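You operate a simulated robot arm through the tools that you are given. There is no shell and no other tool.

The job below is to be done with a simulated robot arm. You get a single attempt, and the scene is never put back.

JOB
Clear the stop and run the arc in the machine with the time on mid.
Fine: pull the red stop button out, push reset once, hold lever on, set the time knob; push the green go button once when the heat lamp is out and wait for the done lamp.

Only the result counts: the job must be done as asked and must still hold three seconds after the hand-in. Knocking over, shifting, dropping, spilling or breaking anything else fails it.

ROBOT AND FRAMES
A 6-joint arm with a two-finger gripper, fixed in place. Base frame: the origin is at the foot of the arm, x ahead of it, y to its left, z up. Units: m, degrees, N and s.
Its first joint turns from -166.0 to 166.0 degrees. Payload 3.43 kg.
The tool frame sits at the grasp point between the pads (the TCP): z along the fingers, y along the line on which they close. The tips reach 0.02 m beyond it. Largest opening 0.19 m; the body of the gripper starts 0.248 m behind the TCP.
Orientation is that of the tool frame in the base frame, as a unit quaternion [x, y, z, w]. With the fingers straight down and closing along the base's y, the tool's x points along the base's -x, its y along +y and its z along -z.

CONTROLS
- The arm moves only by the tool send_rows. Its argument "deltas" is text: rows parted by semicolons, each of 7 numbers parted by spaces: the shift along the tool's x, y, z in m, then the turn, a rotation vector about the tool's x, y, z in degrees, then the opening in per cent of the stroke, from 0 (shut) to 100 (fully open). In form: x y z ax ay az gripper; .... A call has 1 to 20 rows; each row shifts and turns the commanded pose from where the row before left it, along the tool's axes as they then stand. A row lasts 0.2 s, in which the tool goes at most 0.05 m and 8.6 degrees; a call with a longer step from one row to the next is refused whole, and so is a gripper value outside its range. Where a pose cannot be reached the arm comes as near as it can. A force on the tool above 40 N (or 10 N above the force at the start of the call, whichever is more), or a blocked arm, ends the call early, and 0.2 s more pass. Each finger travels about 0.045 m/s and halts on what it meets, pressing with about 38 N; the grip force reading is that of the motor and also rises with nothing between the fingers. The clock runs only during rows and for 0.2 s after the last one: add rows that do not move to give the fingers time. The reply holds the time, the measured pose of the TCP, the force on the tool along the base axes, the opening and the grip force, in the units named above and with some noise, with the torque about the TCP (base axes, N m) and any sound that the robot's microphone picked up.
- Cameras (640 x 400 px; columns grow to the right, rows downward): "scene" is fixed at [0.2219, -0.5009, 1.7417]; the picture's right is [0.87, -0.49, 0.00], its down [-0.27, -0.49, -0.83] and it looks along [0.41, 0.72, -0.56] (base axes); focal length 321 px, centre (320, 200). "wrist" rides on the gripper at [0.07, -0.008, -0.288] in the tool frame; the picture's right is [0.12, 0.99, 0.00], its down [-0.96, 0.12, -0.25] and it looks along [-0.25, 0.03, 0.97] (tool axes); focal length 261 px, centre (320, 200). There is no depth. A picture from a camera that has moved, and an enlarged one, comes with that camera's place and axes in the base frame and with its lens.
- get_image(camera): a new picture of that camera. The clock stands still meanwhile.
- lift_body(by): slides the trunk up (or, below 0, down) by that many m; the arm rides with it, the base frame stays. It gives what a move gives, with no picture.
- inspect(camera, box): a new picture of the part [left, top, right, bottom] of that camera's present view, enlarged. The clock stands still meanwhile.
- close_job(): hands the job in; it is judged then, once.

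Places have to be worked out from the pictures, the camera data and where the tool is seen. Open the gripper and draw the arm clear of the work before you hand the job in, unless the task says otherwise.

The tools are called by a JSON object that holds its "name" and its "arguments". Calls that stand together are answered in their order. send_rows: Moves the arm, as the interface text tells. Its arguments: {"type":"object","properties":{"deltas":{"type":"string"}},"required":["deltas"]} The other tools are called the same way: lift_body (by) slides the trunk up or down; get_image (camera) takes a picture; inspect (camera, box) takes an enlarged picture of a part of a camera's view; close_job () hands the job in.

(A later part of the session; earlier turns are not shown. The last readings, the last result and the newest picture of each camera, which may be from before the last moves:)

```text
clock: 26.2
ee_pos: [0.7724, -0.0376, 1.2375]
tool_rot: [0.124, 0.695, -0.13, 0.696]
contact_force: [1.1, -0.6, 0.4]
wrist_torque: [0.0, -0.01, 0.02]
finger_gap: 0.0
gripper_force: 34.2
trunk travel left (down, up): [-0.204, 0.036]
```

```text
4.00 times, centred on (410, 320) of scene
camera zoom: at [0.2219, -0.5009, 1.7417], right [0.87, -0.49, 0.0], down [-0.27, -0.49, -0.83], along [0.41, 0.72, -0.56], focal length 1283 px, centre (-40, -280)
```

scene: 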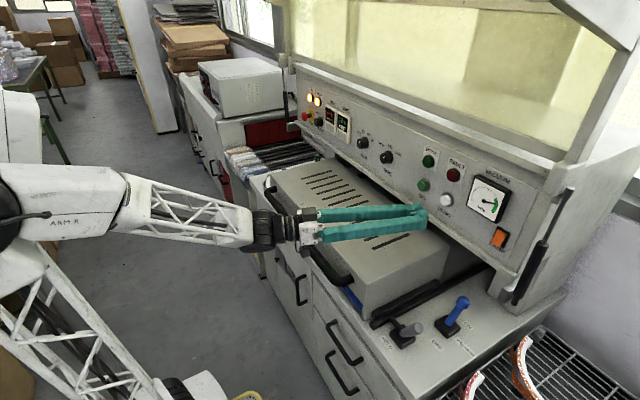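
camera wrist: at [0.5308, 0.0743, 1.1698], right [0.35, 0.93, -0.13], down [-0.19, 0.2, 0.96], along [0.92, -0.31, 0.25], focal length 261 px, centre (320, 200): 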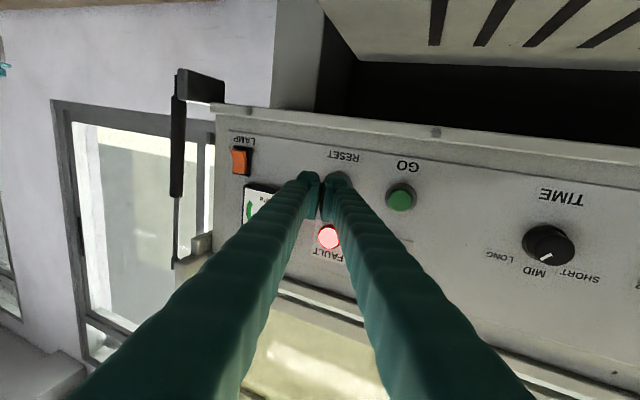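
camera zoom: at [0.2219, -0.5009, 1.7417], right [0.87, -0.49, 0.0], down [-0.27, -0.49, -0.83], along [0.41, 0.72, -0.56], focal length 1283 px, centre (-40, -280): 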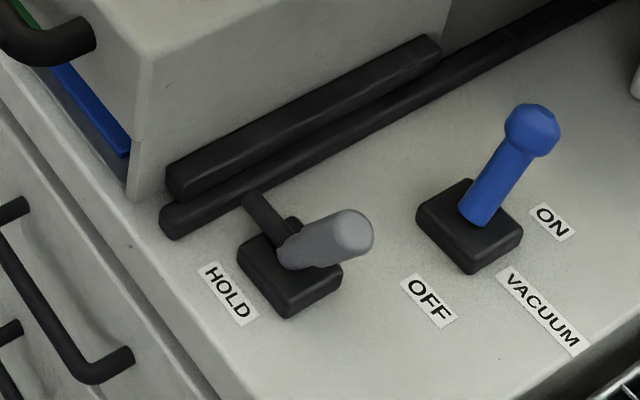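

The HEAT lamp is on and warming (34 °C), and the vacuum is in the green. The HOLD lever now leans towards -y with a pin on its +y side, so I'll pitch the tool down and look at it closely with the wrist camera.

{"name": "send_rows", "arguments": {"deltas": "-0.02 0 -0.01 0 0 0 0; 0 0 0 0 7.5 0 0; 0 0 0 0 7.5 0 0; 0 0 0 0 7.5 0 0; 0 0 0 0 7.5 0 0; 0 0 0 0 7.5 0 0; 0 0 0 0 7.5 0 0; 0 0 0 0 7.5 0 0; 0 0 0 0 7.5 0 0; 0 0 0 0 7.5 0 0; 0 0 0 0 7.5 0 0; 0 0 0 0 7.5 0 0; 0 0 0 0 7.5 0 0; 0 0 0 0 0 0 0"}}

{"name": "get_image", "arguments": {"camera": "scene"}}

{"name": "get_image", "arguments": {"camera": "wrist"}}

```text
clock: 29.2
ee_pos: [0.763, -0.0331, 1.26]
tool_rot: [0.179, 0.984, -0.004, 0.001]
contact_force: [0.7, -0.1, -0.2]
wrist_torque: [0.02, 0.15, -0.03]
finger_gap: 0.0
gripper_force: 33.7
trunk travel left (down, up): [-0.204, 0.036]
```

```text
taken
```

scene: 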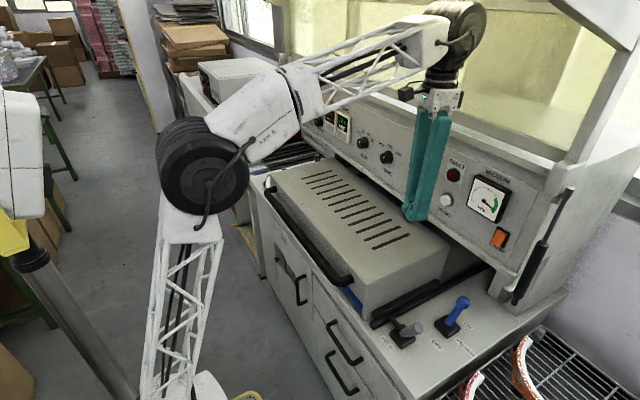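

```text
taken
camera wrist: at [0.6947, -0.0142, 1.5467], right [0.24, 0.97, -0.01], down [0.94, -0.23, 0.25], along [0.24, -0.07, -0.97], focal length 261 px, centre (320, 200)
```

wrist: 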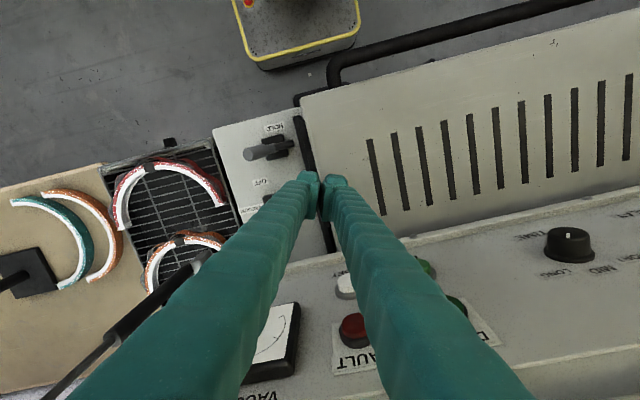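

{"name": "inspect", "arguments": {"camera": "wrist", "box": [220, 100, 330, 200]}}

{"name": "inspect", "arguments": {"camera": "scene", "box": [360, 290, 430, 360]}}

```text
4.00 times, centred on (275, 150) of wrist
camera zoom: at [0.6947, -0.0142, 1.5467], right [0.24, 0.97, -0.01], down [0.94, -0.23, 0.25], along [0.24, -0.07, -0.97], focal length 1043 px, centre (500, 400)
```

zoom: 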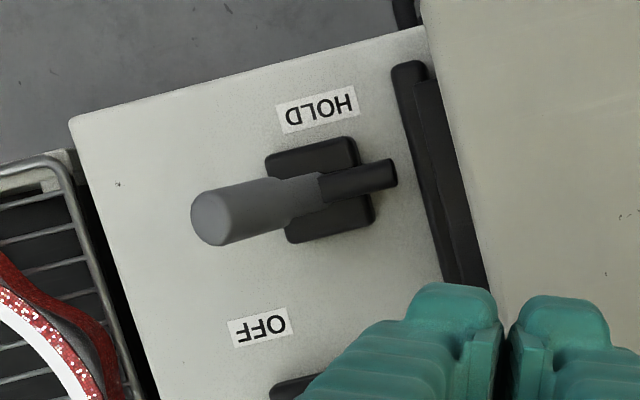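

```text
5.71 times, centred on (395, 325) of scene
camera zoom: at [0.2219, -0.5009, 1.7417], right [0.87, -0.49, 0.0], down [-0.27, -0.49, -0.83], along [0.41, 0.72, -0.56], focal length 1833 px, centre (-109, -514)
```

zoom: 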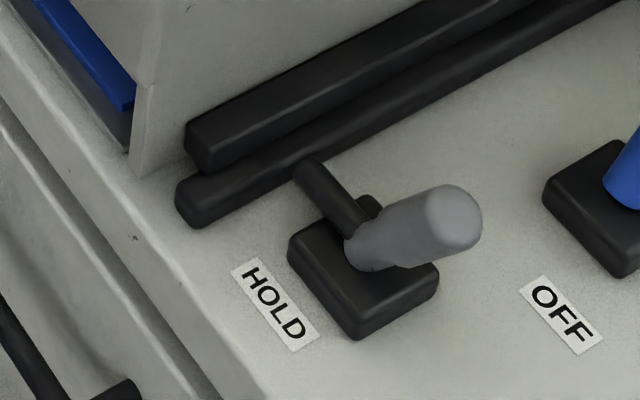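

{"name": "inspect", "arguments": {"camera": "scene", "box": [382, 305, 428, 351]}}

{"name": "inspect", "arguments": {"camera": "wrist", "box": [255, 125, 305, 170]}}

```text
8.70 times, centred on (405, 328) of scene
camera zoom: at [0.2219, -0.5009, 1.7417], right [0.87, -0.49, 0.0], down [-0.27, -0.49, -0.83], along [0.41, 0.72, -0.56], focal length 2789 px, centre (-419, -913)
```

zoom: 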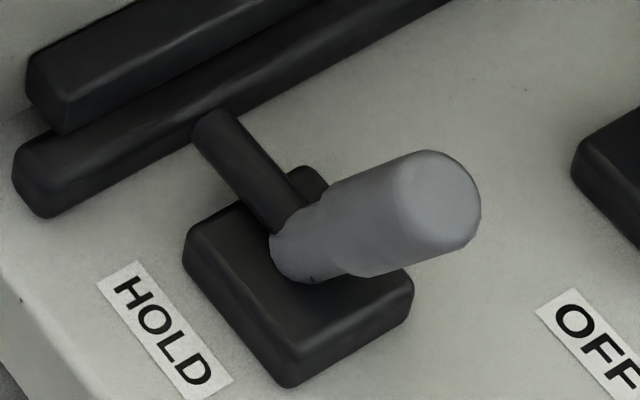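

```text
8.89 times, centred on (280, 148) of wrist
camera zoom: at [0.6947, -0.0142, 1.5467], right [0.24, 0.97, -0.01], down [0.94, -0.23, 0.25], along [0.24, -0.07, -0.97], focal length 2317 px, centre (676, 667)
```

zoom: 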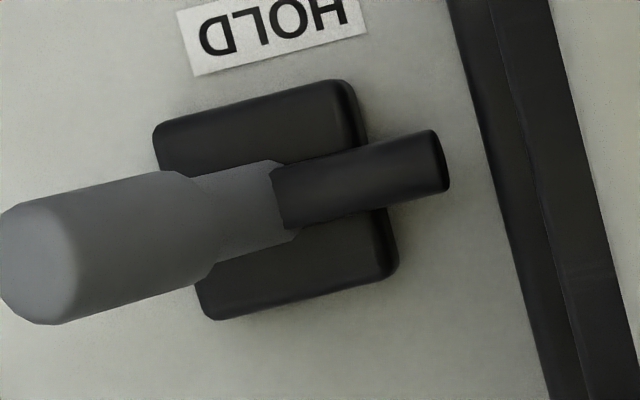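

The lever looks like a hold-down that leans outward (-y), with its bolt stopping just short of the drawer rail; the handle end is near (0.704, -0.18, 0.985). I'll bring the closed fingers above its outer side at a safe height and look again.

{"name": "send_rows", "arguments": {"deltas": "0 0 0 0 0 -6.9 0; 0 0 0 0 0 -6.9 0; 0 0 0 0 0 -6.9 0; 0.0116 -0.0414 0.01 0 0 0 0; 0.0116 -0.0414 0.01 0 0 0 0; 0.0116 -0.0414 0.01 0 0 0 0; 0.0116 -0.0414 0.01 0 0 0 0; 0.0116 -0.0414 0.01 0 0 0 0; 0 0 0 0 0 0 0"}}

{"name": "get_image", "arguments": {"camera": "scene"}}

{"name": "get_image", "arguments": {"camera": "wrist"}}

```text
clock: 31.2
ee_pos: [0.7028, -0.2434, 1.2095]
tool_rot: [0.0, 1.0, -0.004, 0.0]
contact_force: [0.0, 0.0, 0.1]
wrist_torque: [0.02, 0.0, -0.01]
finger_gap: 0.0001
gripper_force: 34.7
trunk travel left (down, up): [-0.204, 0.036]
```

```text
taken
```

scene: 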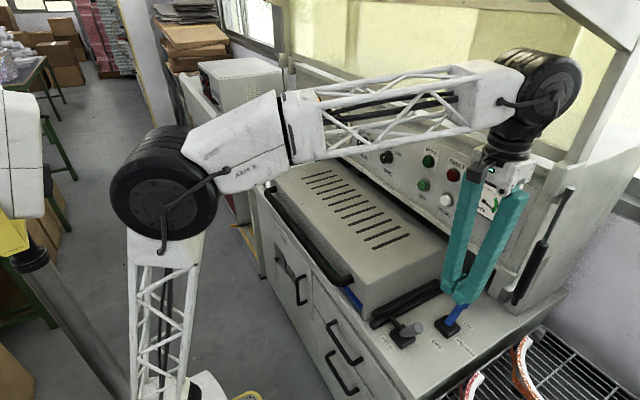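

```text
taken
camera wrist: at [0.6324, -0.2485, 1.497], right [-0.12, 0.99, -0.01], down [0.96, 0.12, 0.25], along [0.25, 0.02, -0.97], focal length 261 px, centre (320, 200)
```

wrist: 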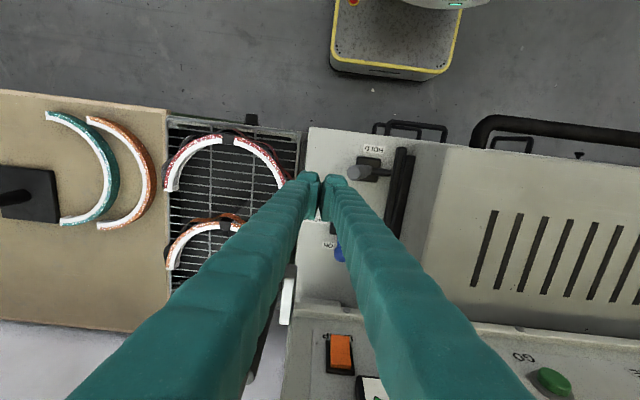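

{"name": "inspect", "arguments": {"camera": "wrist", "box": [290, 120, 430, 220]}}

{"name": "inspect", "arguments": {"camera": "scene", "box": [360, 260, 500, 360]}}

```text
4.00 times, centred on (360, 170) of wrist
camera zoom: at [0.6324, -0.2485, 1.497], right [-0.12, 0.99, -0.01], down [0.96, 0.12, 0.25], along [0.25, 0.02, -0.97], focal length 1043 px, centre (160, 320)
```

zoom: 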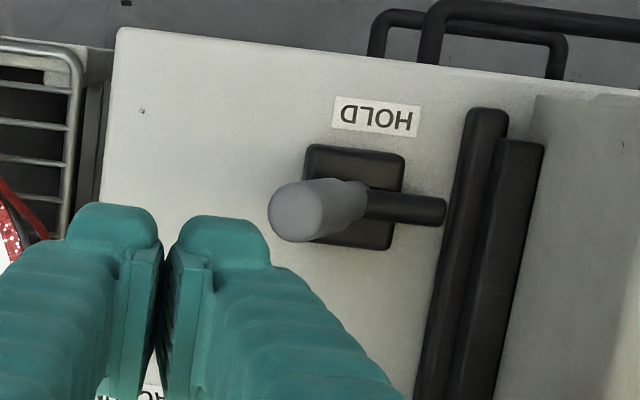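

```text
4.00 times, centred on (430, 310) of scene
camera zoom: at [0.2219, -0.5009, 1.7417], right [0.87, -0.49, 0.0], down [-0.27, -0.49, -0.83], along [0.41, 0.72, -0.56], focal length 1283 px, centre (-120, -240)
```

zoom: 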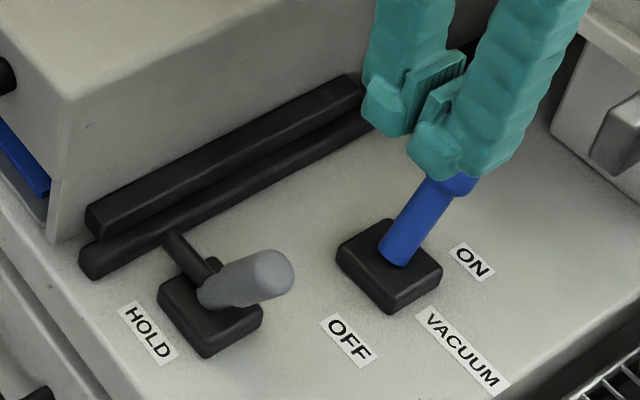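

The fingers are just outside the handle, whose tip is at about (0.702, -0.176, 0.985), and clear of the basket. I'll lower them alongside the handle.

{"name": "send_rows", "arguments": {"deltas": "0 0.002 0.037 0 0 0 0; 0 0 0.037 0 0 0 0; 0 0 0.037 0 0 0 0; 0 0 0.037 0 0 0 0; 0 0 0.037 0 0 0 0; 0 0 0.035 0 0 0 0; 0 0 0 0 0 0 0"}}

{"name": "inspect", "arguments": {"camera": "scene", "box": [360, 260, 500, 360]}}

{"name": "get_image", "arguments": {"camera": "wrist"}}

```text
clock: 32.8
ee_pos: [0.7031, -0.2396, 0.9923]
tool_rot: [0.0, 1.0, -0.004, 0.0]
contact_force: [-0.1, 0.0, 0.1]
wrist_torque: [-0.01, 0.01, -0.04]
finger_gap: 0.0
gripper_force: 33.8
trunk travel left (down, up): [-0.204, 0.036]
```

```text
4.00 times, centred on (430, 310) of scene
camera zoom: at [0.2219, -0.5009, 1.7417], right [0.87, -0.49, 0.0], down [-0.27, -0.49, -0.83], along [0.41, 0.72, -0.56], focal length 1283 px, centre (-120, -240)
```

zoom: 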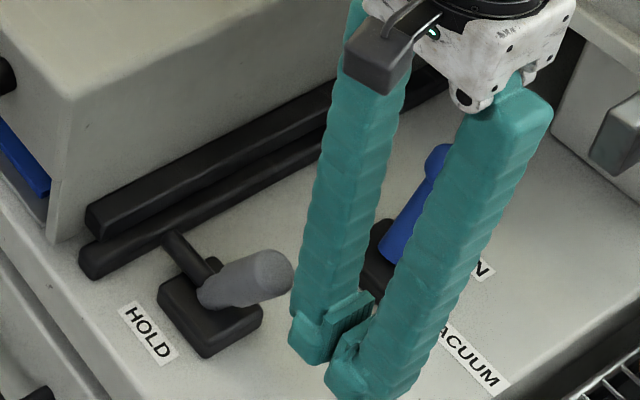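

```text
taken
camera wrist: at [0.6331, -0.2463, 1.2792], right [-0.12, 0.99, -0.01], down [0.96, 0.12, 0.25], along [0.25, 0.02, -0.97], focal length 261 px, centre (320, 200)
```

wrist: 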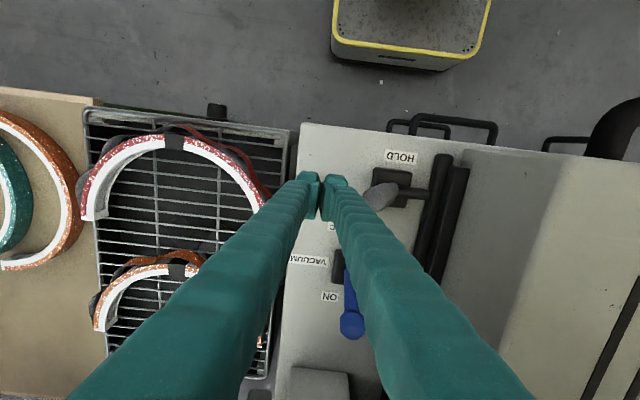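

The fingers are level with the handle end. I'll push gently towards +y in small steps and watch the force.

{"name": "send_rows", "arguments": {"deltas": "0 0.01 0 0 0 0 0; 0 0.008 0 0 0 0 0; 0 0.005 0 0 0 0 0; 0 0.005 0 0 0 0 0; 0 0.005 0 0 0 0 0; 0 0.005 0 0 0 0 0"}}

{"name": "inspect", "arguments": {"camera": "scene", "box": [360, 260, 500, 360]}}

{"name": "inspect", "arguments": {"camera": "wrist", "box": [290, 140, 450, 240]}}

```text
clock: 33.9
ee_pos: [0.7048, -0.2125, 0.9959]
tool_rot: [0.0, 1.0, -0.007, 0.003]
contact_force: [-6.7, -16.7, 21.7]
wrist_torque: [0.49, 0.16, 0.31]
finger_gap: 0.0
gripper_force: 34.3
trunk travel left (down, up): [-0.204, 0.036]
stopped in row 5: the force on the tool passed its limit at 46 N (the readings are from after the stop); the commanded pose is now the measured one
```

```text
4.00 times, centred on (430, 310) of scene
camera zoom: at [0.2219, -0.5009, 1.7417], right [0.87, -0.49, 0.0], down [-0.27, -0.49, -0.83], along [0.41, 0.72, -0.56], focal length 1283 px, centre (-120, -240)
```

zoom: 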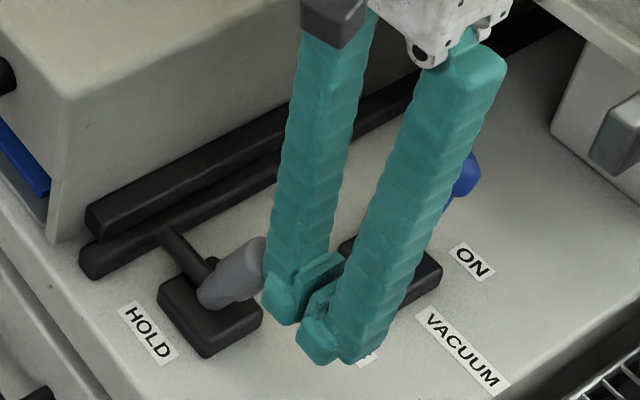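

```text
4.00 times, centred on (370, 190) of wrist
camera zoom: at [0.633, -0.2175, 1.2831], right [-0.12, 0.99, -0.02], down [0.96, 0.12, 0.25], along [0.25, 0.02, -0.97], focal length 1043 px, centre (120, 240)
```

zoom: 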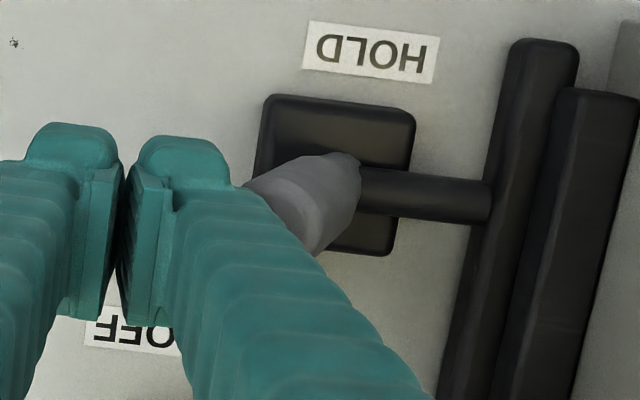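

The fingertips only caught the rounded end cap and rode up on it, giving an axial load that can't rotate the lever. I'll back off, drop 35 mm to bear on the handle's side, and push again.

{"name": "send_rows", "arguments": {"deltas": "0 -0.02 0 0 0 0 0; 0 -0.005 0.018 0 0 0 0; 0 0 0.018 0 0 0 0; 0 0.012 0 0 0 0 0; 0 0.006 0 0 0 0 0; 0 0.004 0 0 0 0 0; 0 0.004 0 0 0 0 0; 0 0.004 0 0 0 0 0; 0 0.004 0 0 0 0 0"}}

{"name": "inspect", "arguments": {"camera": "scene", "box": [360, 260, 500, 360]}}

{"name": "inspect", "arguments": {"camera": "wrist", "box": [290, 140, 450, 240]}}

```text
clock: 35.9
ee_pos: [0.7061, -0.2038, 0.9581]
tool_rot: [-0.002, 1.0, -0.007, 0.002]
contact_force: [-1.6, -3.2, 2.5]
wrist_torque: [0.23, -0.01, 0.07]
finger_gap: 0.0001
gripper_force: 34.2
trunk travel left (down, up): [-0.204, 0.036]
```

```text
4.00 times, centred on (430, 310) of scene
camera zoom: at [0.2219, -0.5009, 1.7417], right [0.87, -0.49, 0.0], down [-0.27, -0.49, -0.83], along [0.41, 0.72, -0.56], focal length 1283 px, centre (-120, -240)
```

zoom: 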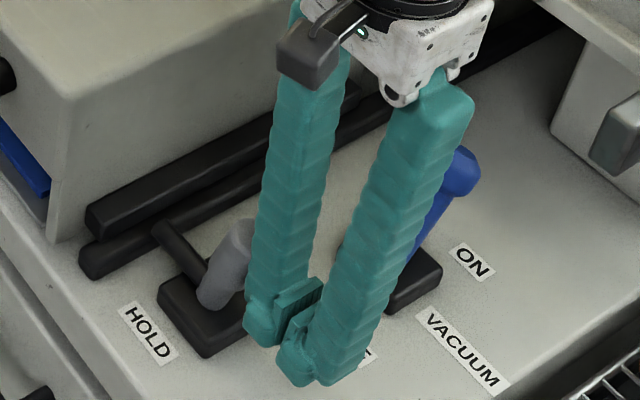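

```text
4.00 times, centred on (370, 190) of wrist
camera zoom: at [0.6343, -0.2089, 1.245], right [-0.12, 0.99, -0.01], down [0.96, 0.12, 0.25], along [0.25, 0.02, -0.97], focal length 1043 px, centre (120, 240)
```

zoom: 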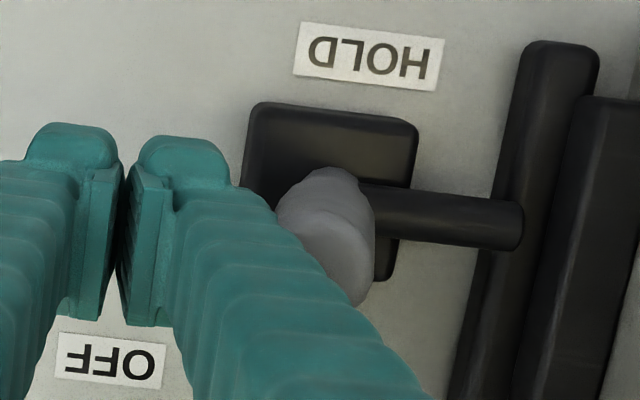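

The handle is swinging towards the drawer with light force, and the bolt is sliding out over the rail, so this is the ON direction. I'll keep pushing until it meets its stop.

{"name": "send_rows", "arguments": {"deltas": "0 0.005 0 0 0 0 0; 0 0.005 0 0 0 0 0; 0 0.005 0 0 0 0 0; 0 0.005 0 0 0 0 0; 0 0.005 0 0 0 0 0; 0 0.005 0 0 0 0 0"}}

{"name": "inspect", "arguments": {"camera": "scene", "box": [360, 260, 500, 360]}}

{"name": "inspect", "arguments": {"camera": "wrist", "box": [290, 140, 450, 240]}}

```text
clock: 37.3
ee_pos: [0.7067, -0.1744, 0.9586]
tool_rot: [0.0, 1.0, -0.006, 0.002]
contact_force: [0.0, 0.7, -0.3]
wrist_torque: [0.0, -0.01, -0.01]
finger_gap: 0.0
gripper_force: 34.3
trunk travel left (down, up): [-0.204, 0.036]
```

```text
4.00 times, centred on (430, 310) of scene
camera zoom: at [0.2219, -0.5009, 1.7417], right [0.87, -0.49, 0.0], down [-0.27, -0.49, -0.83], along [0.41, 0.72, -0.56], focal length 1283 px, centre (-120, -240)
```

zoom: 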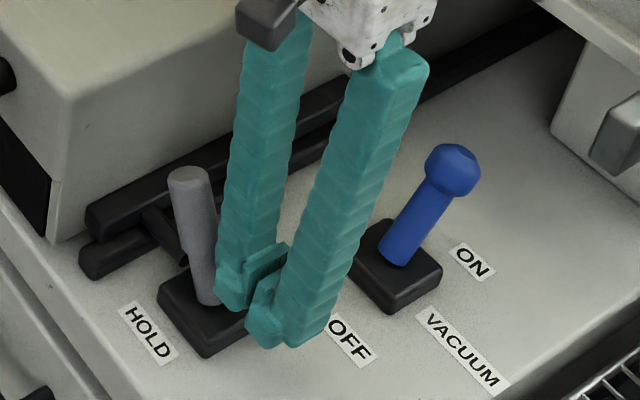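

```text
4.00 times, centred on (370, 190) of wrist
camera zoom: at [0.6347, -0.1787, 1.2447], right [-0.12, 0.99, -0.01], down [0.96, 0.12, 0.25], along [0.25, 0.02, -0.97], focal length 1043 px, centre (120, 240)
```

zoom: 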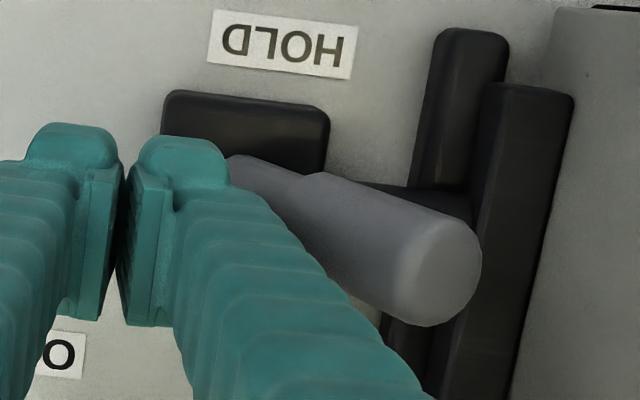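

The lever has snapped over past centre towards the drawer. I'll nudge a bit further to confirm it's against its stop, then back away.

{"name": "send_rows", "arguments": {"deltas": "0 0.005 0 0 0 0 0; 0 0.005 0 0 0 0 0; 0 0.005 0 0 0 0 0; 0 0.004 0 0 0 0 0; 0 0 0 0 0 0 0"}}

{"name": "inspect", "arguments": {"camera": "wrist", "box": [290, 140, 450, 240]}}

{"name": "get_image", "arguments": {"camera": "scene"}}

```text
clock: 38.6
ee_pos: [0.706, -0.1596, 0.957]
tool_rot: [-0.003, 1.0, -0.01, 0.003]
contact_force: [-5.2, -44.4, 2.8]
wrist_torque: [-0.27, 0.09, 0.38]
finger_gap: 0.0
gripper_force: 34.3
trunk travel left (down, up): [-0.204, 0.036]
stopped in row 5: the force on the tool passed its limit at 42 N (the readings are from after the stop); the commanded pose is now the measured one
```

```text
4.00 times, centred on (370, 190) of wrist
camera zoom: at [0.6336, -0.1624, 1.2453], right [-0.12, 0.99, -0.02], down [0.96, 0.13, 0.25], along [0.25, 0.01, -0.97], focal length 1043 px, centre (120, 240)
```

zoom: 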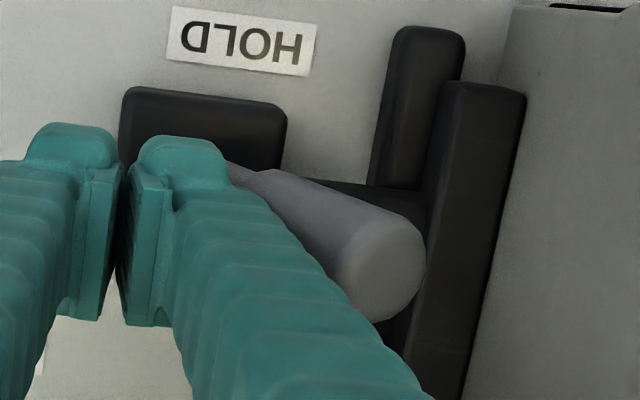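

```text
taken
```

scene: 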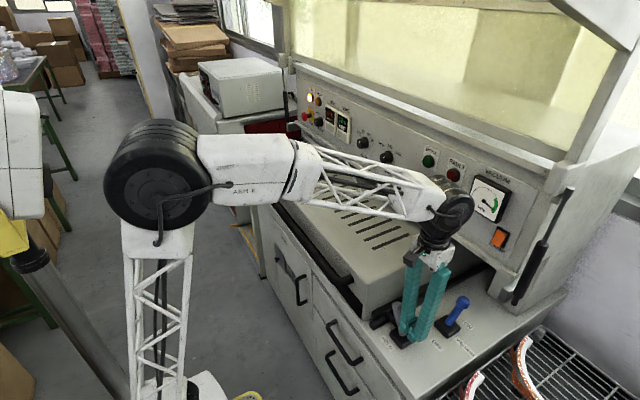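

The lever is firmly at its stop and ON. I'll back away to -y, raise clear, and check the panel.

{"name": "send_rows", "arguments": {"deltas": "0 -0.02 0 0 0 0 0; 0 -0.025 0 0 0 0 0; 0 -0.005 -0.045 0 0 0 0; 0 0 -0.05 0 0 0 0; 0 0 -0.05 0 0 0 0; 0 0 -0.05 0 0 0 0; 0 0 -0.05 0 0 0 0; 0 0 -0.03 0 0 0 0; 0 0 0 0 0 0 0"}}

{"name": "inspect", "arguments": {"camera": "scene", "box": [280, 80, 400, 170]}}

{"name": "inspect", "arguments": {"camera": "scene", "box": [320, 260, 500, 390]}}

{"name": "get_image", "arguments": {"camera": "scene"}}

```text
clock: 40.6
ee_pos: [0.7059, -0.1998, 1.2337]
tool_rot: [-0.002, 1.0, -0.008, 0.002]
contact_force: [-0.1, 0.4, 0.4]
wrist_torque: [-0.01, -0.02, -0.02]
finger_gap: 0.0001
gripper_force: 34.2
trunk travel left (down, up): [-0.204, 0.036]
```

```text
4.44 times, centred on (340, 125) of scene
camera zoom: at [0.2219, -0.5009, 1.7417], right [0.87, -0.49, 0.0], down [-0.27, -0.49, -0.83], along [0.41, 0.72, -0.56], focal length 1426 px, centre (231, 533)
```

zoom: 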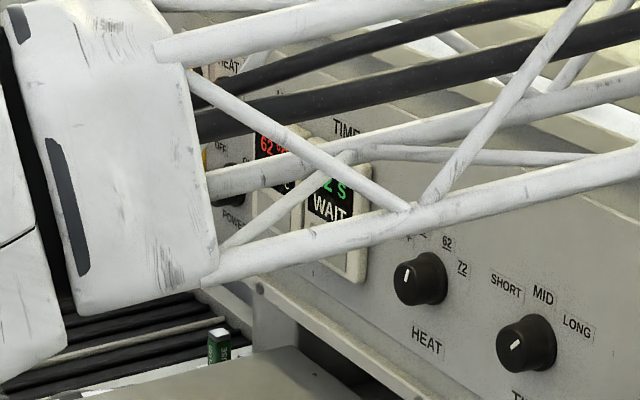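

```text
3.08 times, centred on (410, 325) of scene
camera zoom: at [0.2219, -0.5009, 1.7417], right [0.87, -0.49, 0.0], down [-0.27, -0.49, -0.83], along [0.41, 0.72, -0.56], focal length 987 px, centre (43, -185)
```

zoom: 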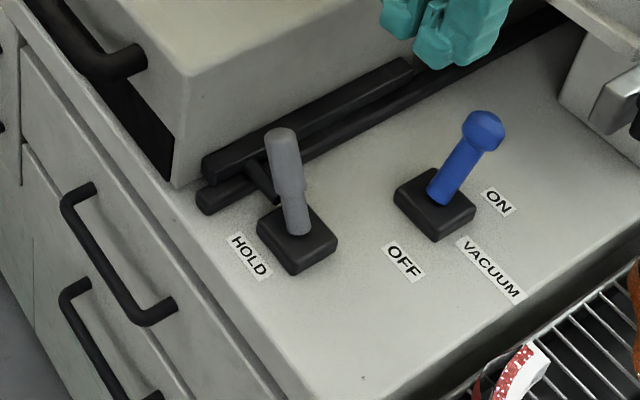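

```text
taken
```

scene: 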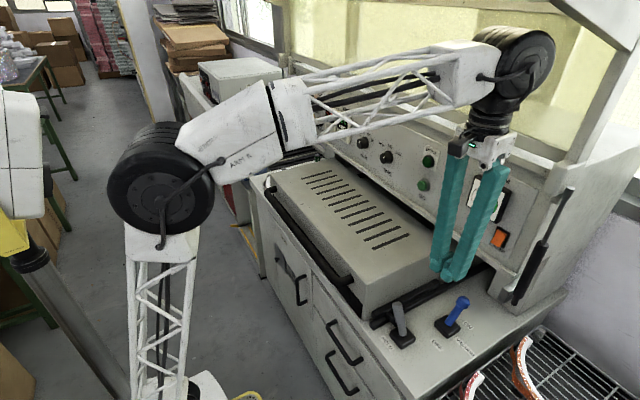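

HOLD is ON, and the temperature display already reads 62 °C. Next is the TIME knob, so I'll move over to its line.

{"name": "send_rows", "arguments": {"deltas": "-0.0044 0.0435 -0.005 0 0 0 0; -0.0044 0.0435 -0.005 0 0 0 0; -0.0044 0.0435 -0.005 0 0 0 0; -0.0044 0.0435 -0.005 0 0 0 0; -0.0044 0.0435 -0.005 0 0 0 0; -0.0044 0.0435 -0.005 0 0 0 0; -0.0044 0.0435 -0.005 0 0 0 0; -0.0044 0.0435 -0.005 0 0 0 0; -0.0044 0.0435 -0.005 0 0 0 0; -0.0044 0.0435 -0.005 0 0 0 0; 0 0 0 0 0 0 0"}}

{"name": "send_rows", "arguments": {"deltas": "0 0 0 0 -7.5 0 0; 0 0 0 0 -7.5 0 0; 0 0 0 0 -7.5 0 0; 0 0 0 0 -7.5 0 0; 0 0 0 0 -7.5 0 0; 0 0 0 0 -7.5 0 10; 0 0 0 0 -7.5 0 20; 0 0 0 0 -7.5 0 30; 0 0 0 0 -7.5 0 35; 0 0 0 0 -7.5 0 35; 0 0 0 0 -7.5 0 35; 0 0 0 0 -7.5 0 35; 0 0 0 0 0 0 35"}}

{"name": "get_image", "arguments": {"camera": "scene"}}

{"name": "get_image", "arguments": {"camera": "wrist"}}

```text
clock: 43.0
ee_pos: [0.7467, 0.237, 1.2755]
tool_rot: [-0.002, 1.0, -0.007, 0.003]
contact_force: [0.3, 0.8, 0.2]
wrist_torque: [-0.03, 0.04, -0.01]
finger_gap: 0.0
gripper_force: 34.3
trunk travel left (down, up): [-0.204, 0.036]
```

```text
clock: 45.9
ee_pos: [0.7459, 0.2346, 1.2774]
tool_rot: [-0.007, 0.705, -0.004, 0.709]
contact_force: [0.6, 0.4, 0.9]
wrist_torque: [0.01, -0.01, -0.01]
finger_gap: 0.0665
gripper_force: 0.1
trunk travel left (down, up): [-0.204, 0.036]
```

```text
taken
```

scene: 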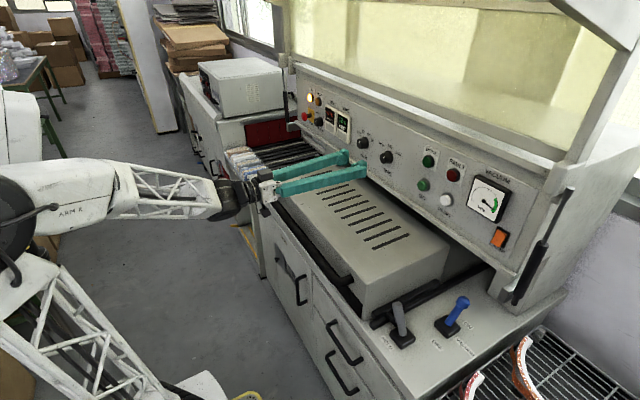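

```text
taken
camera wrist: at [0.459, 0.2245, 1.2046], right [-0.01, 0.99, -0.14], down [-0.25, 0.13, 0.96], along [0.97, 0.04, 0.25], focal length 261 px, centre (320, 200)
```

wrist: 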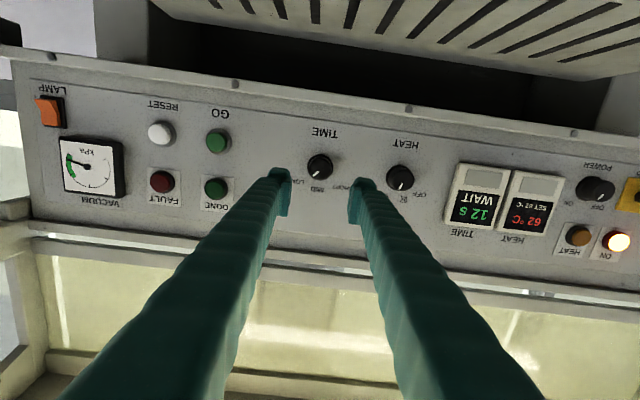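

The HEAT lamp is out at 62 °C and the vacuum is in the green. I'll zoom in on the TIME knob to centre on it.

{"name": "inspect", "arguments": {"camera": "wrist", "box": [250, 110, 410, 230]}}

{"name": "inspect", "arguments": {"camera": "scene", "box": [350, 120, 430, 180]}}

```text
3.33 times, centred on (330, 170) of wrist
camera zoom: at [0.459, 0.2245, 1.2046], right [-0.01, 0.99, -0.14], down [-0.25, 0.13, 0.96], along [0.97, 0.04, 0.25], focal length 869 px, centre (287, 300)
```

zoom: 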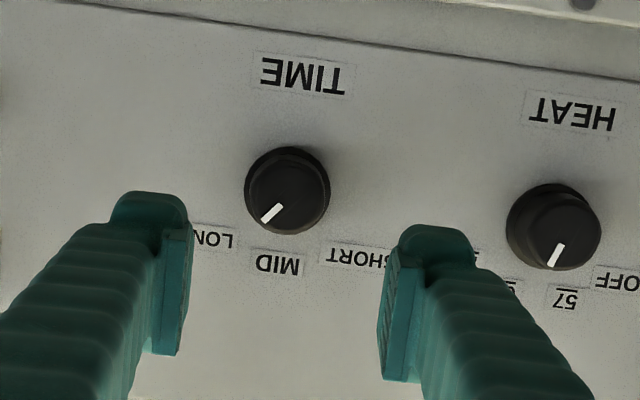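

```text
6.67 times, centred on (390, 150) of scene
camera zoom: at [0.2219, -0.5009, 1.7417], right [0.87, -0.49, 0.0], down [-0.27, -0.49, -0.83], along [0.41, 0.72, -0.56], focal length 2138 px, centre (-147, 533)
```

zoom: 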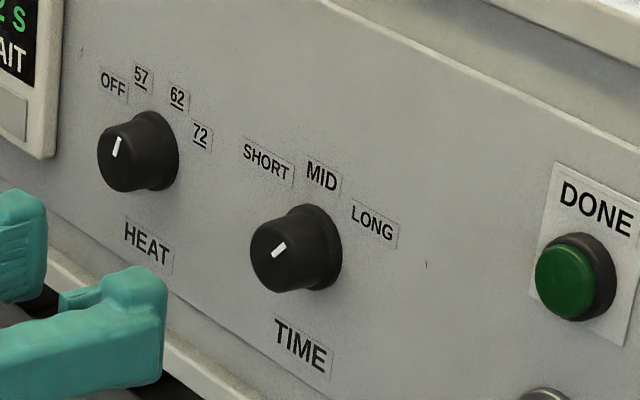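

The knob centre is at about (y 0.2335, z 1.260), and its mark is about 43° from vertical, on LONG. I'll align, come in to x≈0.83 and check.

{"name": "send_rows", "arguments": {"deltas": "0.017 -0.001 0.02 0 0 0 35; 0 0 0.035 0 0 0 35; 0 0 0.03 0 0 0 35; 0 0 0 0 0 0 35"}}

{"name": "inspect", "arguments": {"camera": "wrist", "box": [250, 110, 410, 230]}}

{"name": "inspect", "arguments": {"camera": "scene", "box": [350, 120, 430, 180]}}

```text
clock: 46.9
ee_pos: [0.8309, 0.2332, 1.2622]
tool_rot: [-0.007, 0.705, -0.005, 0.709]
contact_force: [-0.1, -0.2, -1.1]
wrist_torque: [-0.02, -0.02, 0.0]
finger_gap: 0.0663
gripper_force: 0.1
trunk travel left (down, up): [-0.204, 0.036]
```

```text
3.33 times, centred on (330, 170) of wrist
camera zoom: at [0.5446, 0.2217, 1.1901], right [0.0, 0.99, -0.13], down [-0.25, 0.13, 0.96], along [0.97, 0.04, 0.25], focal length 869 px, centre (287, 300)
```

zoom: 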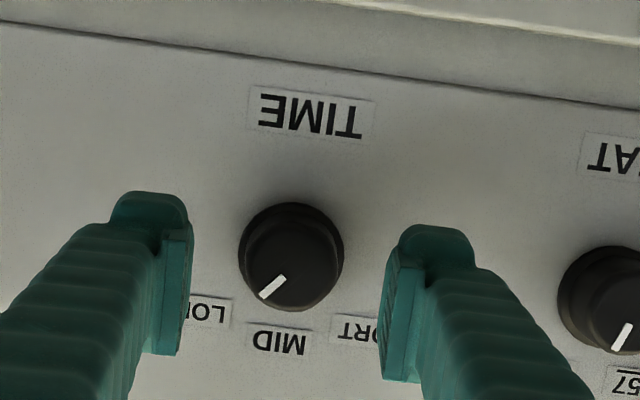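

```text
6.67 times, centred on (390, 150) of scene
camera zoom: at [0.2219, -0.5009, 1.7417], right [0.87, -0.49, 0.0], down [-0.27, -0.49, -0.83], along [0.41, 0.72, -0.56], focal length 2138 px, centre (-147, 533)
```

zoom: 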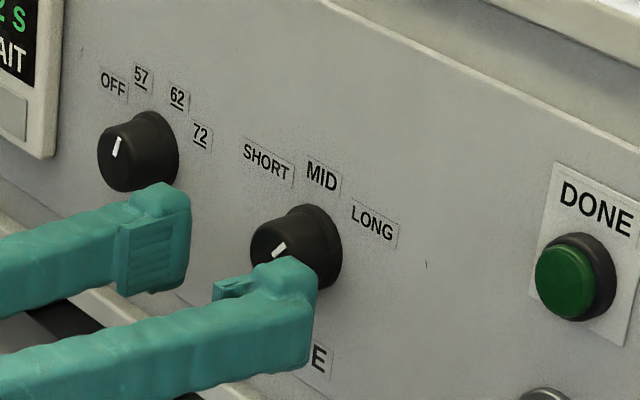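

The gripper is centred on the knob. I'll move in to x≈0.875 and grip it.

{"name": "send_rows", "arguments": {"deltas": "0 0.001 0.025 0 0 0 35; 0 0 0.018 0 0 0 35; 0 0 0 0 0 0 28; 0 0 0 0 0 0 20; 0 0 0 0 0 0 12; 0 0 0 0 0 0 8; 0 0 0 0 0 0 8"}}

{"name": "inspect", "arguments": {"camera": "wrist", "box": [250, 110, 410, 230]}}

{"name": "inspect", "arguments": {"camera": "scene", "box": [350, 120, 430, 180]}}

```text
clock: 48.5
ee_pos: [0.8754, 0.2345, 1.2598]
tool_rot: [-0.008, 0.705, -0.004, 0.709]
contact_force: [3.1, -0.2, 0.5]
wrist_torque: [-0.04, 0.0, 0.01]
finger_gap: 0.0375
gripper_force: 45.0
trunk travel left (down, up): [-0.204, 0.036]
```

```text
3.33 times, centred on (330, 170) of wrist
camera zoom: at [0.5881, 0.2238, 1.189], right [0.0, 0.99, -0.14], down [-0.25, 0.13, 0.96], along [0.97, 0.04, 0.25], focal length 869 px, centre (287, 300)
```

zoom: 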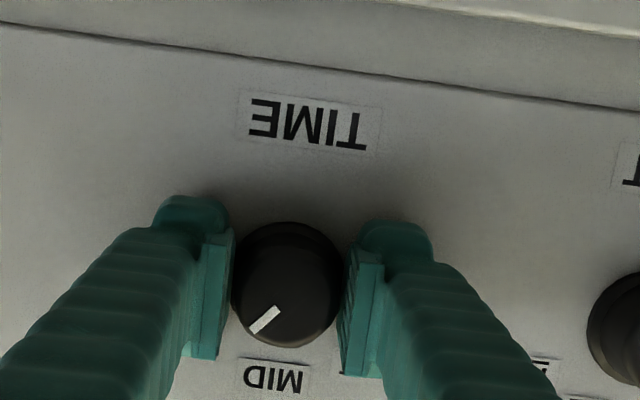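

```text
6.67 times, centred on (390, 150) of scene
camera zoom: at [0.2219, -0.5009, 1.7417], right [0.87, -0.49, 0.0], down [-0.27, -0.49, -0.83], along [0.41, 0.72, -0.56], focal length 2138 px, centre (-147, 533)
```

zoom: 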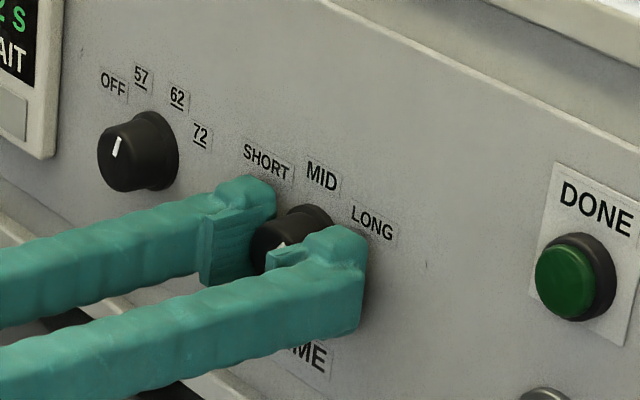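

The knob is gripped. I'll turn it -21° as a check on direction and slip.

{"name": "send_rows", "arguments": {"deltas": "0 0 0 0 0 -7 5; 0 0 0 0 0 -7 5; 0 0 0 0 0 -7 5; 0 0 0 0 0 0 5"}}

{"name": "inspect", "arguments": {"camera": "wrist", "box": [250, 110, 410, 230]}}

```text
clock: 49.5
ee_pos: [0.8752, 0.2346, 1.2606]
tool_rot: [-0.136, 0.692, -0.134, 0.696]
contact_force: [12.8, -4.0, 3.3]
wrist_torque: [0.0, -0.04, -0.11]
finger_gap: 0.0381
gripper_force: 44.9
trunk travel left (down, up): [-0.204, 0.036]
```

```text
3.33 times, centred on (330, 170) of wrist
camera zoom: at [0.5881, 0.199, 1.1971], right [0.0, 0.88, -0.48], down [-0.25, 0.47, 0.85], along [0.97, 0.12, 0.22], focal length 869 px, centre (287, 300)
```

zoom: 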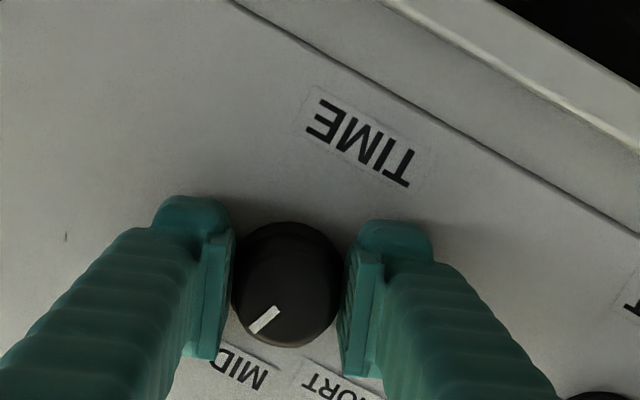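

The knob turns with the fingers and the mark is closing on MID. I'll turn the rest of the way.

{"name": "send_rows", "arguments": {"deltas": "0 0 0 0 0 -7 5; 0 0 0 0 0 -7 5; 0 0 0 0 0 -7.5 5; 0 0 0 0 0 0 5; 0 0 0 0 0 0 5"}}

{"name": "inspect", "arguments": {"camera": "wrist", "box": [250, 110, 410, 230]}}

{"name": "inspect", "arguments": {"camera": "scene", "box": [350, 120, 430, 180]}}

```text
clock: 50.6
ee_pos: [0.8762, 0.2337, 1.2602]
tool_rot: [-0.262, 0.654, -0.26, 0.66]
contact_force: [13.2, -9.6, 13.5]
wrist_torque: [0.05, -0.1, -0.17]
finger_gap: 0.0376
gripper_force: 44.9
trunk travel left (down, up): [-0.204, 0.036]
```

```text
3.33 times, centred on (330, 170) of wrist
camera zoom: at [0.5879, 0.1785, 1.2139], right [0.0, 0.64, -0.77], down [-0.25, 0.74, 0.62], along [0.97, 0.19, 0.16], focal length 869 px, centre (287, 300)
```

zoom: 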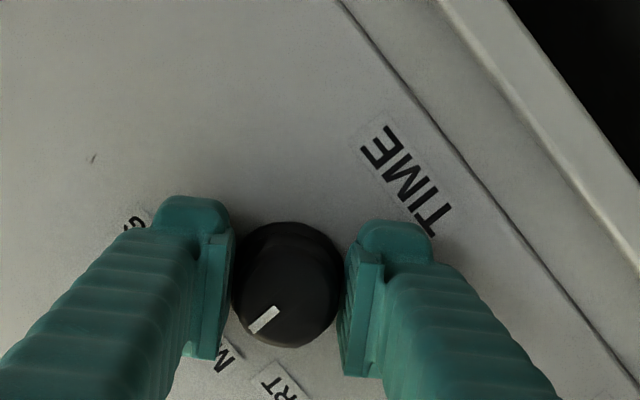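

```text
6.67 times, centred on (390, 150) of scene
camera zoom: at [0.2219, -0.5009, 1.7417], right [0.87, -0.49, 0.0], down [-0.27, -0.49, -0.83], along [0.41, 0.72, -0.56], focal length 2138 px, centre (-147, 533)
```

zoom: 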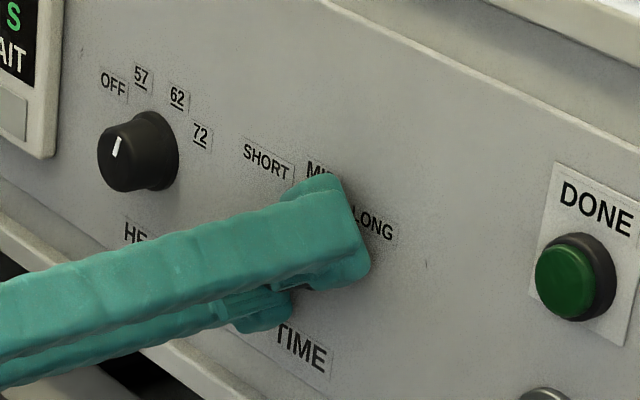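

The mark now points straight up at MID, within about 1.5°. I'll release, back out and roll level again.

{"name": "send_rows", "arguments": {"deltas": "0 0 0 0 0 0 15; 0 0 0 0 0 0 25; 0 0 0 0 0 0 35; 0 0 0 0 0 0 35; 0 0 -0.03 0 0 0 35; 0 0 -0.04 0 0 0 35; 0 0 0 0 0 7 35; 0 0 0 0 0 7 30; 0 0 0 0 0 7 20; 0 0 0 0 0 7.5 10; 0 0 0 0 0 7.5 0; 0 0 0 0 0 7.5 0; 0 0 0 0 0 0 0"}}

{"name": "get_image", "arguments": {"camera": "wrist"}}

{"name": "inspect", "arguments": {"camera": "scene", "box": [350, 120, 430, 180]}}

{"name": "inspect", "arguments": {"camera": "scene", "box": [280, 80, 400, 170]}}

```text
clock: 53.5
ee_pos: [0.8021, 0.2349, 1.2605]
tool_rot: [-0.001, 0.705, 0.003, 0.709]
contact_force: [0.2, -0.6, 0.6]
wrist_torque: [-0.02, 0.03, 0.0]
finger_gap: 0.0
gripper_force: 33.8
trunk travel left (down, up): [-0.204, 0.036]
```

```text
taken
camera wrist: at [0.5171, 0.2257, 1.1876], right [0.0, 0.99, -0.12], down [-0.25, 0.11, 0.96], along [0.97, 0.03, 0.25], focal length 261 px, centre (320, 200)
```

wrist: 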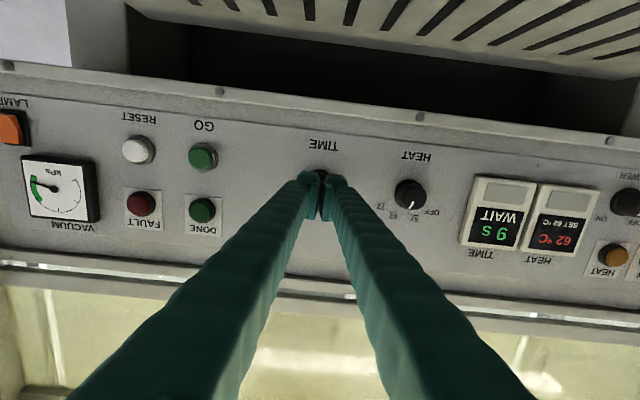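

```text
6.67 times, centred on (390, 150) of scene
camera zoom: at [0.2219, -0.5009, 1.7417], right [0.87, -0.49, 0.0], down [-0.27, -0.49, -0.83], along [0.41, 0.72, -0.56], focal length 2138 px, centre (-147, 533)
```

zoom: 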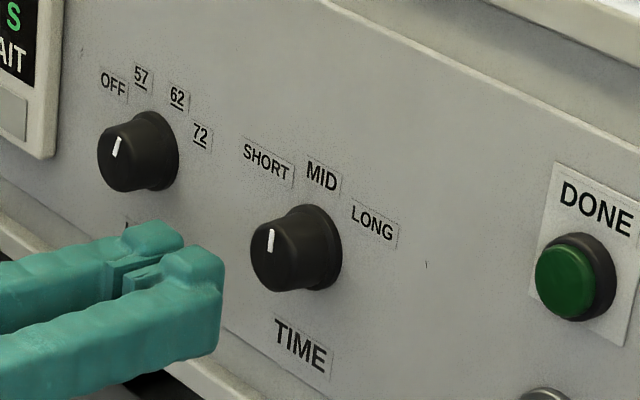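

```text
4.44 times, centred on (340, 125) of scene
camera zoom: at [0.2219, -0.5009, 1.7417], right [0.87, -0.49, 0.0], down [-0.27, -0.49, -0.83], along [0.41, 0.72, -0.56], focal length 1426 px, centre (231, 533)
```

zoom: 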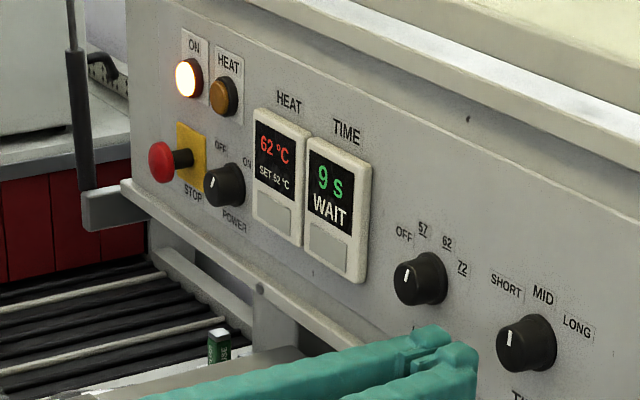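

TIME is on MID (the display changed from 12 s to 9 s), the HEAT lamp is out at 62 °C and the vacuum is in the green. I'll move in front of GO.

{"name": "send_rows", "arguments": {"deltas": "0.0046 -0.0422 0 0 0 0 0; 0.0046 -0.0422 0 0 0 0 0; 0.0046 -0.0422 0 4.3 0 0 0; 0.0046 -0.0422 0 4.3 0 0 0; 0 0 0 0 0 0 0"}}

{"name": "get_image", "arguments": {"camera": "wrist"}}

{"name": "inspect", "arguments": {"camera": "scene", "box": [400, 150, 500, 230]}}

```text
clock: 54.6
ee_pos: [0.8027, 0.0655, 1.2401]
tool_rot: [0.052, 0.704, -0.051, 0.707]
contact_force: [0.1, 0.2, 0.6]
wrist_torque: [-0.01, 0.0, -0.03]
finger_gap: 0.0
gripper_force: 34.4
trunk travel left (down, up): [-0.204, 0.036]
```

```text
taken
camera wrist: at [0.5186, 0.0991, 1.1691], right [0.14, 0.98, -0.12], down [-0.23, 0.15, 0.96], along [0.96, -0.11, 0.25], focal length 261 px, centre (320, 200)
```

wrist: 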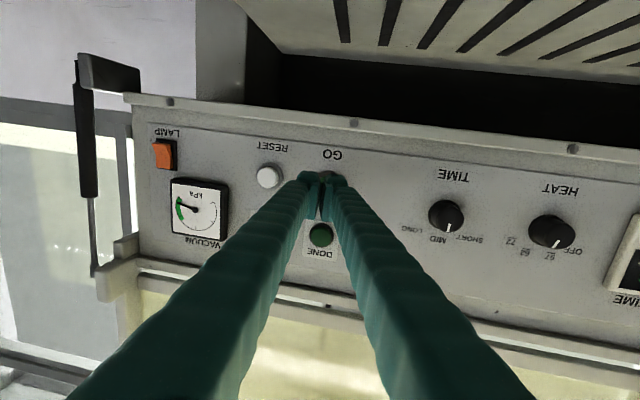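

```text
5.00 times, centred on (450, 190) of scene
camera zoom: at [0.2219, -0.5009, 1.7417], right [0.87, -0.49, 0.0], down [-0.27, -0.49, -0.83], along [0.41, 0.72, -0.56], focal length 1604 px, centre (-330, 250)
```

zoom: 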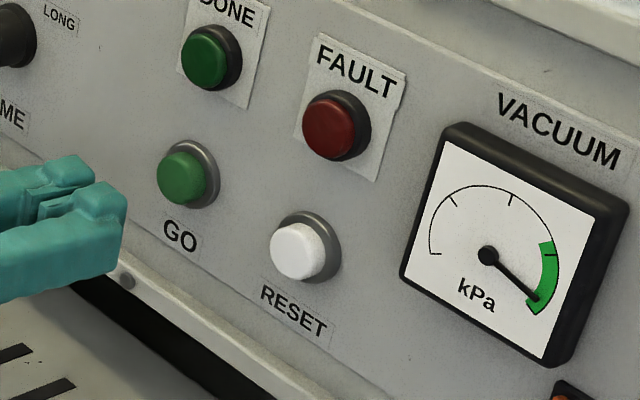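

GO is directly ahead. I'll close to within a few mm and check the HEAT lamp again before pressing.

{"name": "send_rows", "arguments": {"deltas": "-0.0015 0.0038 0.025 0 0 0 0; 0 0.0038 0.0235 0 0 0 0; 0 0 0 0 0 0 0"}}

{"name": "inspect", "arguments": {"camera": "scene", "box": [400, 150, 500, 230]}}

{"name": "inspect", "arguments": {"camera": "scene", "box": [280, 80, 400, 170]}}

```text
clock: 55.5
ee_pos: [0.8531, 0.0676, 1.2449]
tool_rot: [0.051, 0.704, -0.05, 0.707]
contact_force: [0.5, -0.3, -0.4]
wrist_torque: [0.0, 0.0, 0.04]
finger_gap: 0.0
gripper_force: 34.1
trunk travel left (down, up): [-0.204, 0.036]
```

```text
5.00 times, centred on (450, 190) of scene
camera zoom: at [0.2219, -0.5009, 1.7417], right [0.87, -0.49, 0.0], down [-0.27, -0.49, -0.83], along [0.41, 0.72, -0.56], focal length 1604 px, centre (-330, 250)
```

zoom: 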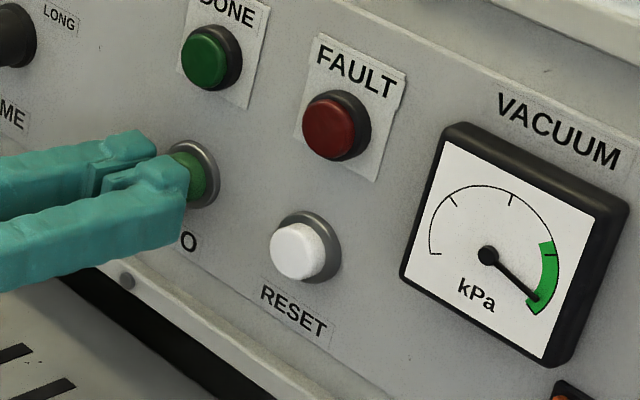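

```text
4.44 times, centred on (340, 125) of scene
camera zoom: at [0.2219, -0.5009, 1.7417], right [0.87, -0.49, 0.0], down [-0.27, -0.49, -0.83], along [0.41, 0.72, -0.56], focal length 1426 px, centre (231, 533)
```

zoom: 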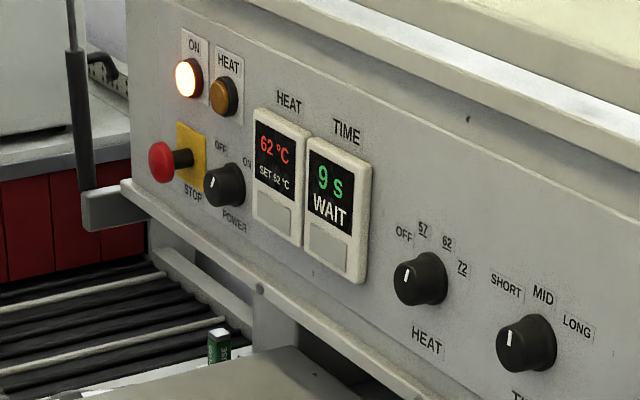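

The HEAT lamp is out and there's no fault. I'll press GO slowly.

{"name": "send_rows", "arguments": {"deltas": "0.002 -0.0005 0.003 0 0 0 0; 0 0.0003 0.003 0 0 0 0; 0 0.0003 0.002 0 0 0 0; 0 0.0003 0.002 0 0 0 0; 0 0.0003 0.002 0 0 0 0"}}

{"name": "inspect", "arguments": {"camera": "scene", "box": [280, 80, 500, 230]}}

```text
clock: 56.6
ee_pos: [0.8629, 0.0662, 1.2413]
tool_rot: [0.052, 0.704, -0.05, 0.707]
contact_force: [-2.1, -0.8, -0.3]
wrist_torque: [0.01, 0.01, -0.02]
finger_gap: 0.0
gripper_force: 34.8
trunk travel left (down, up): [-0.204, 0.036]
heard: click
```

```text
2.67 times, centred on (390, 155) of scene
camera zoom: at [0.2219, -0.5009, 1.7417], right [0.87, -0.49, 0.0], down [-0.27, -0.49, -0.83], along [0.41, 0.72, -0.56], focal length 855 px, centre (133, 320)
```

zoom: 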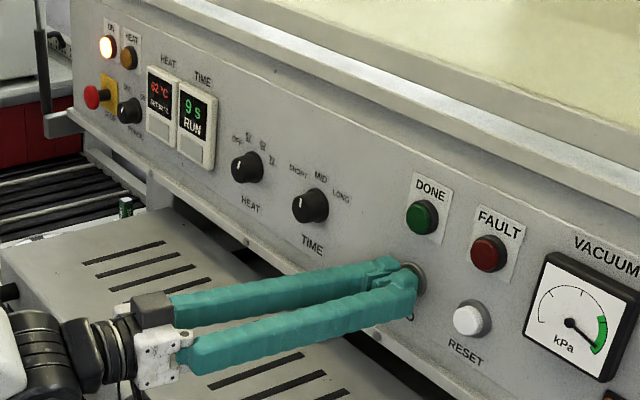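

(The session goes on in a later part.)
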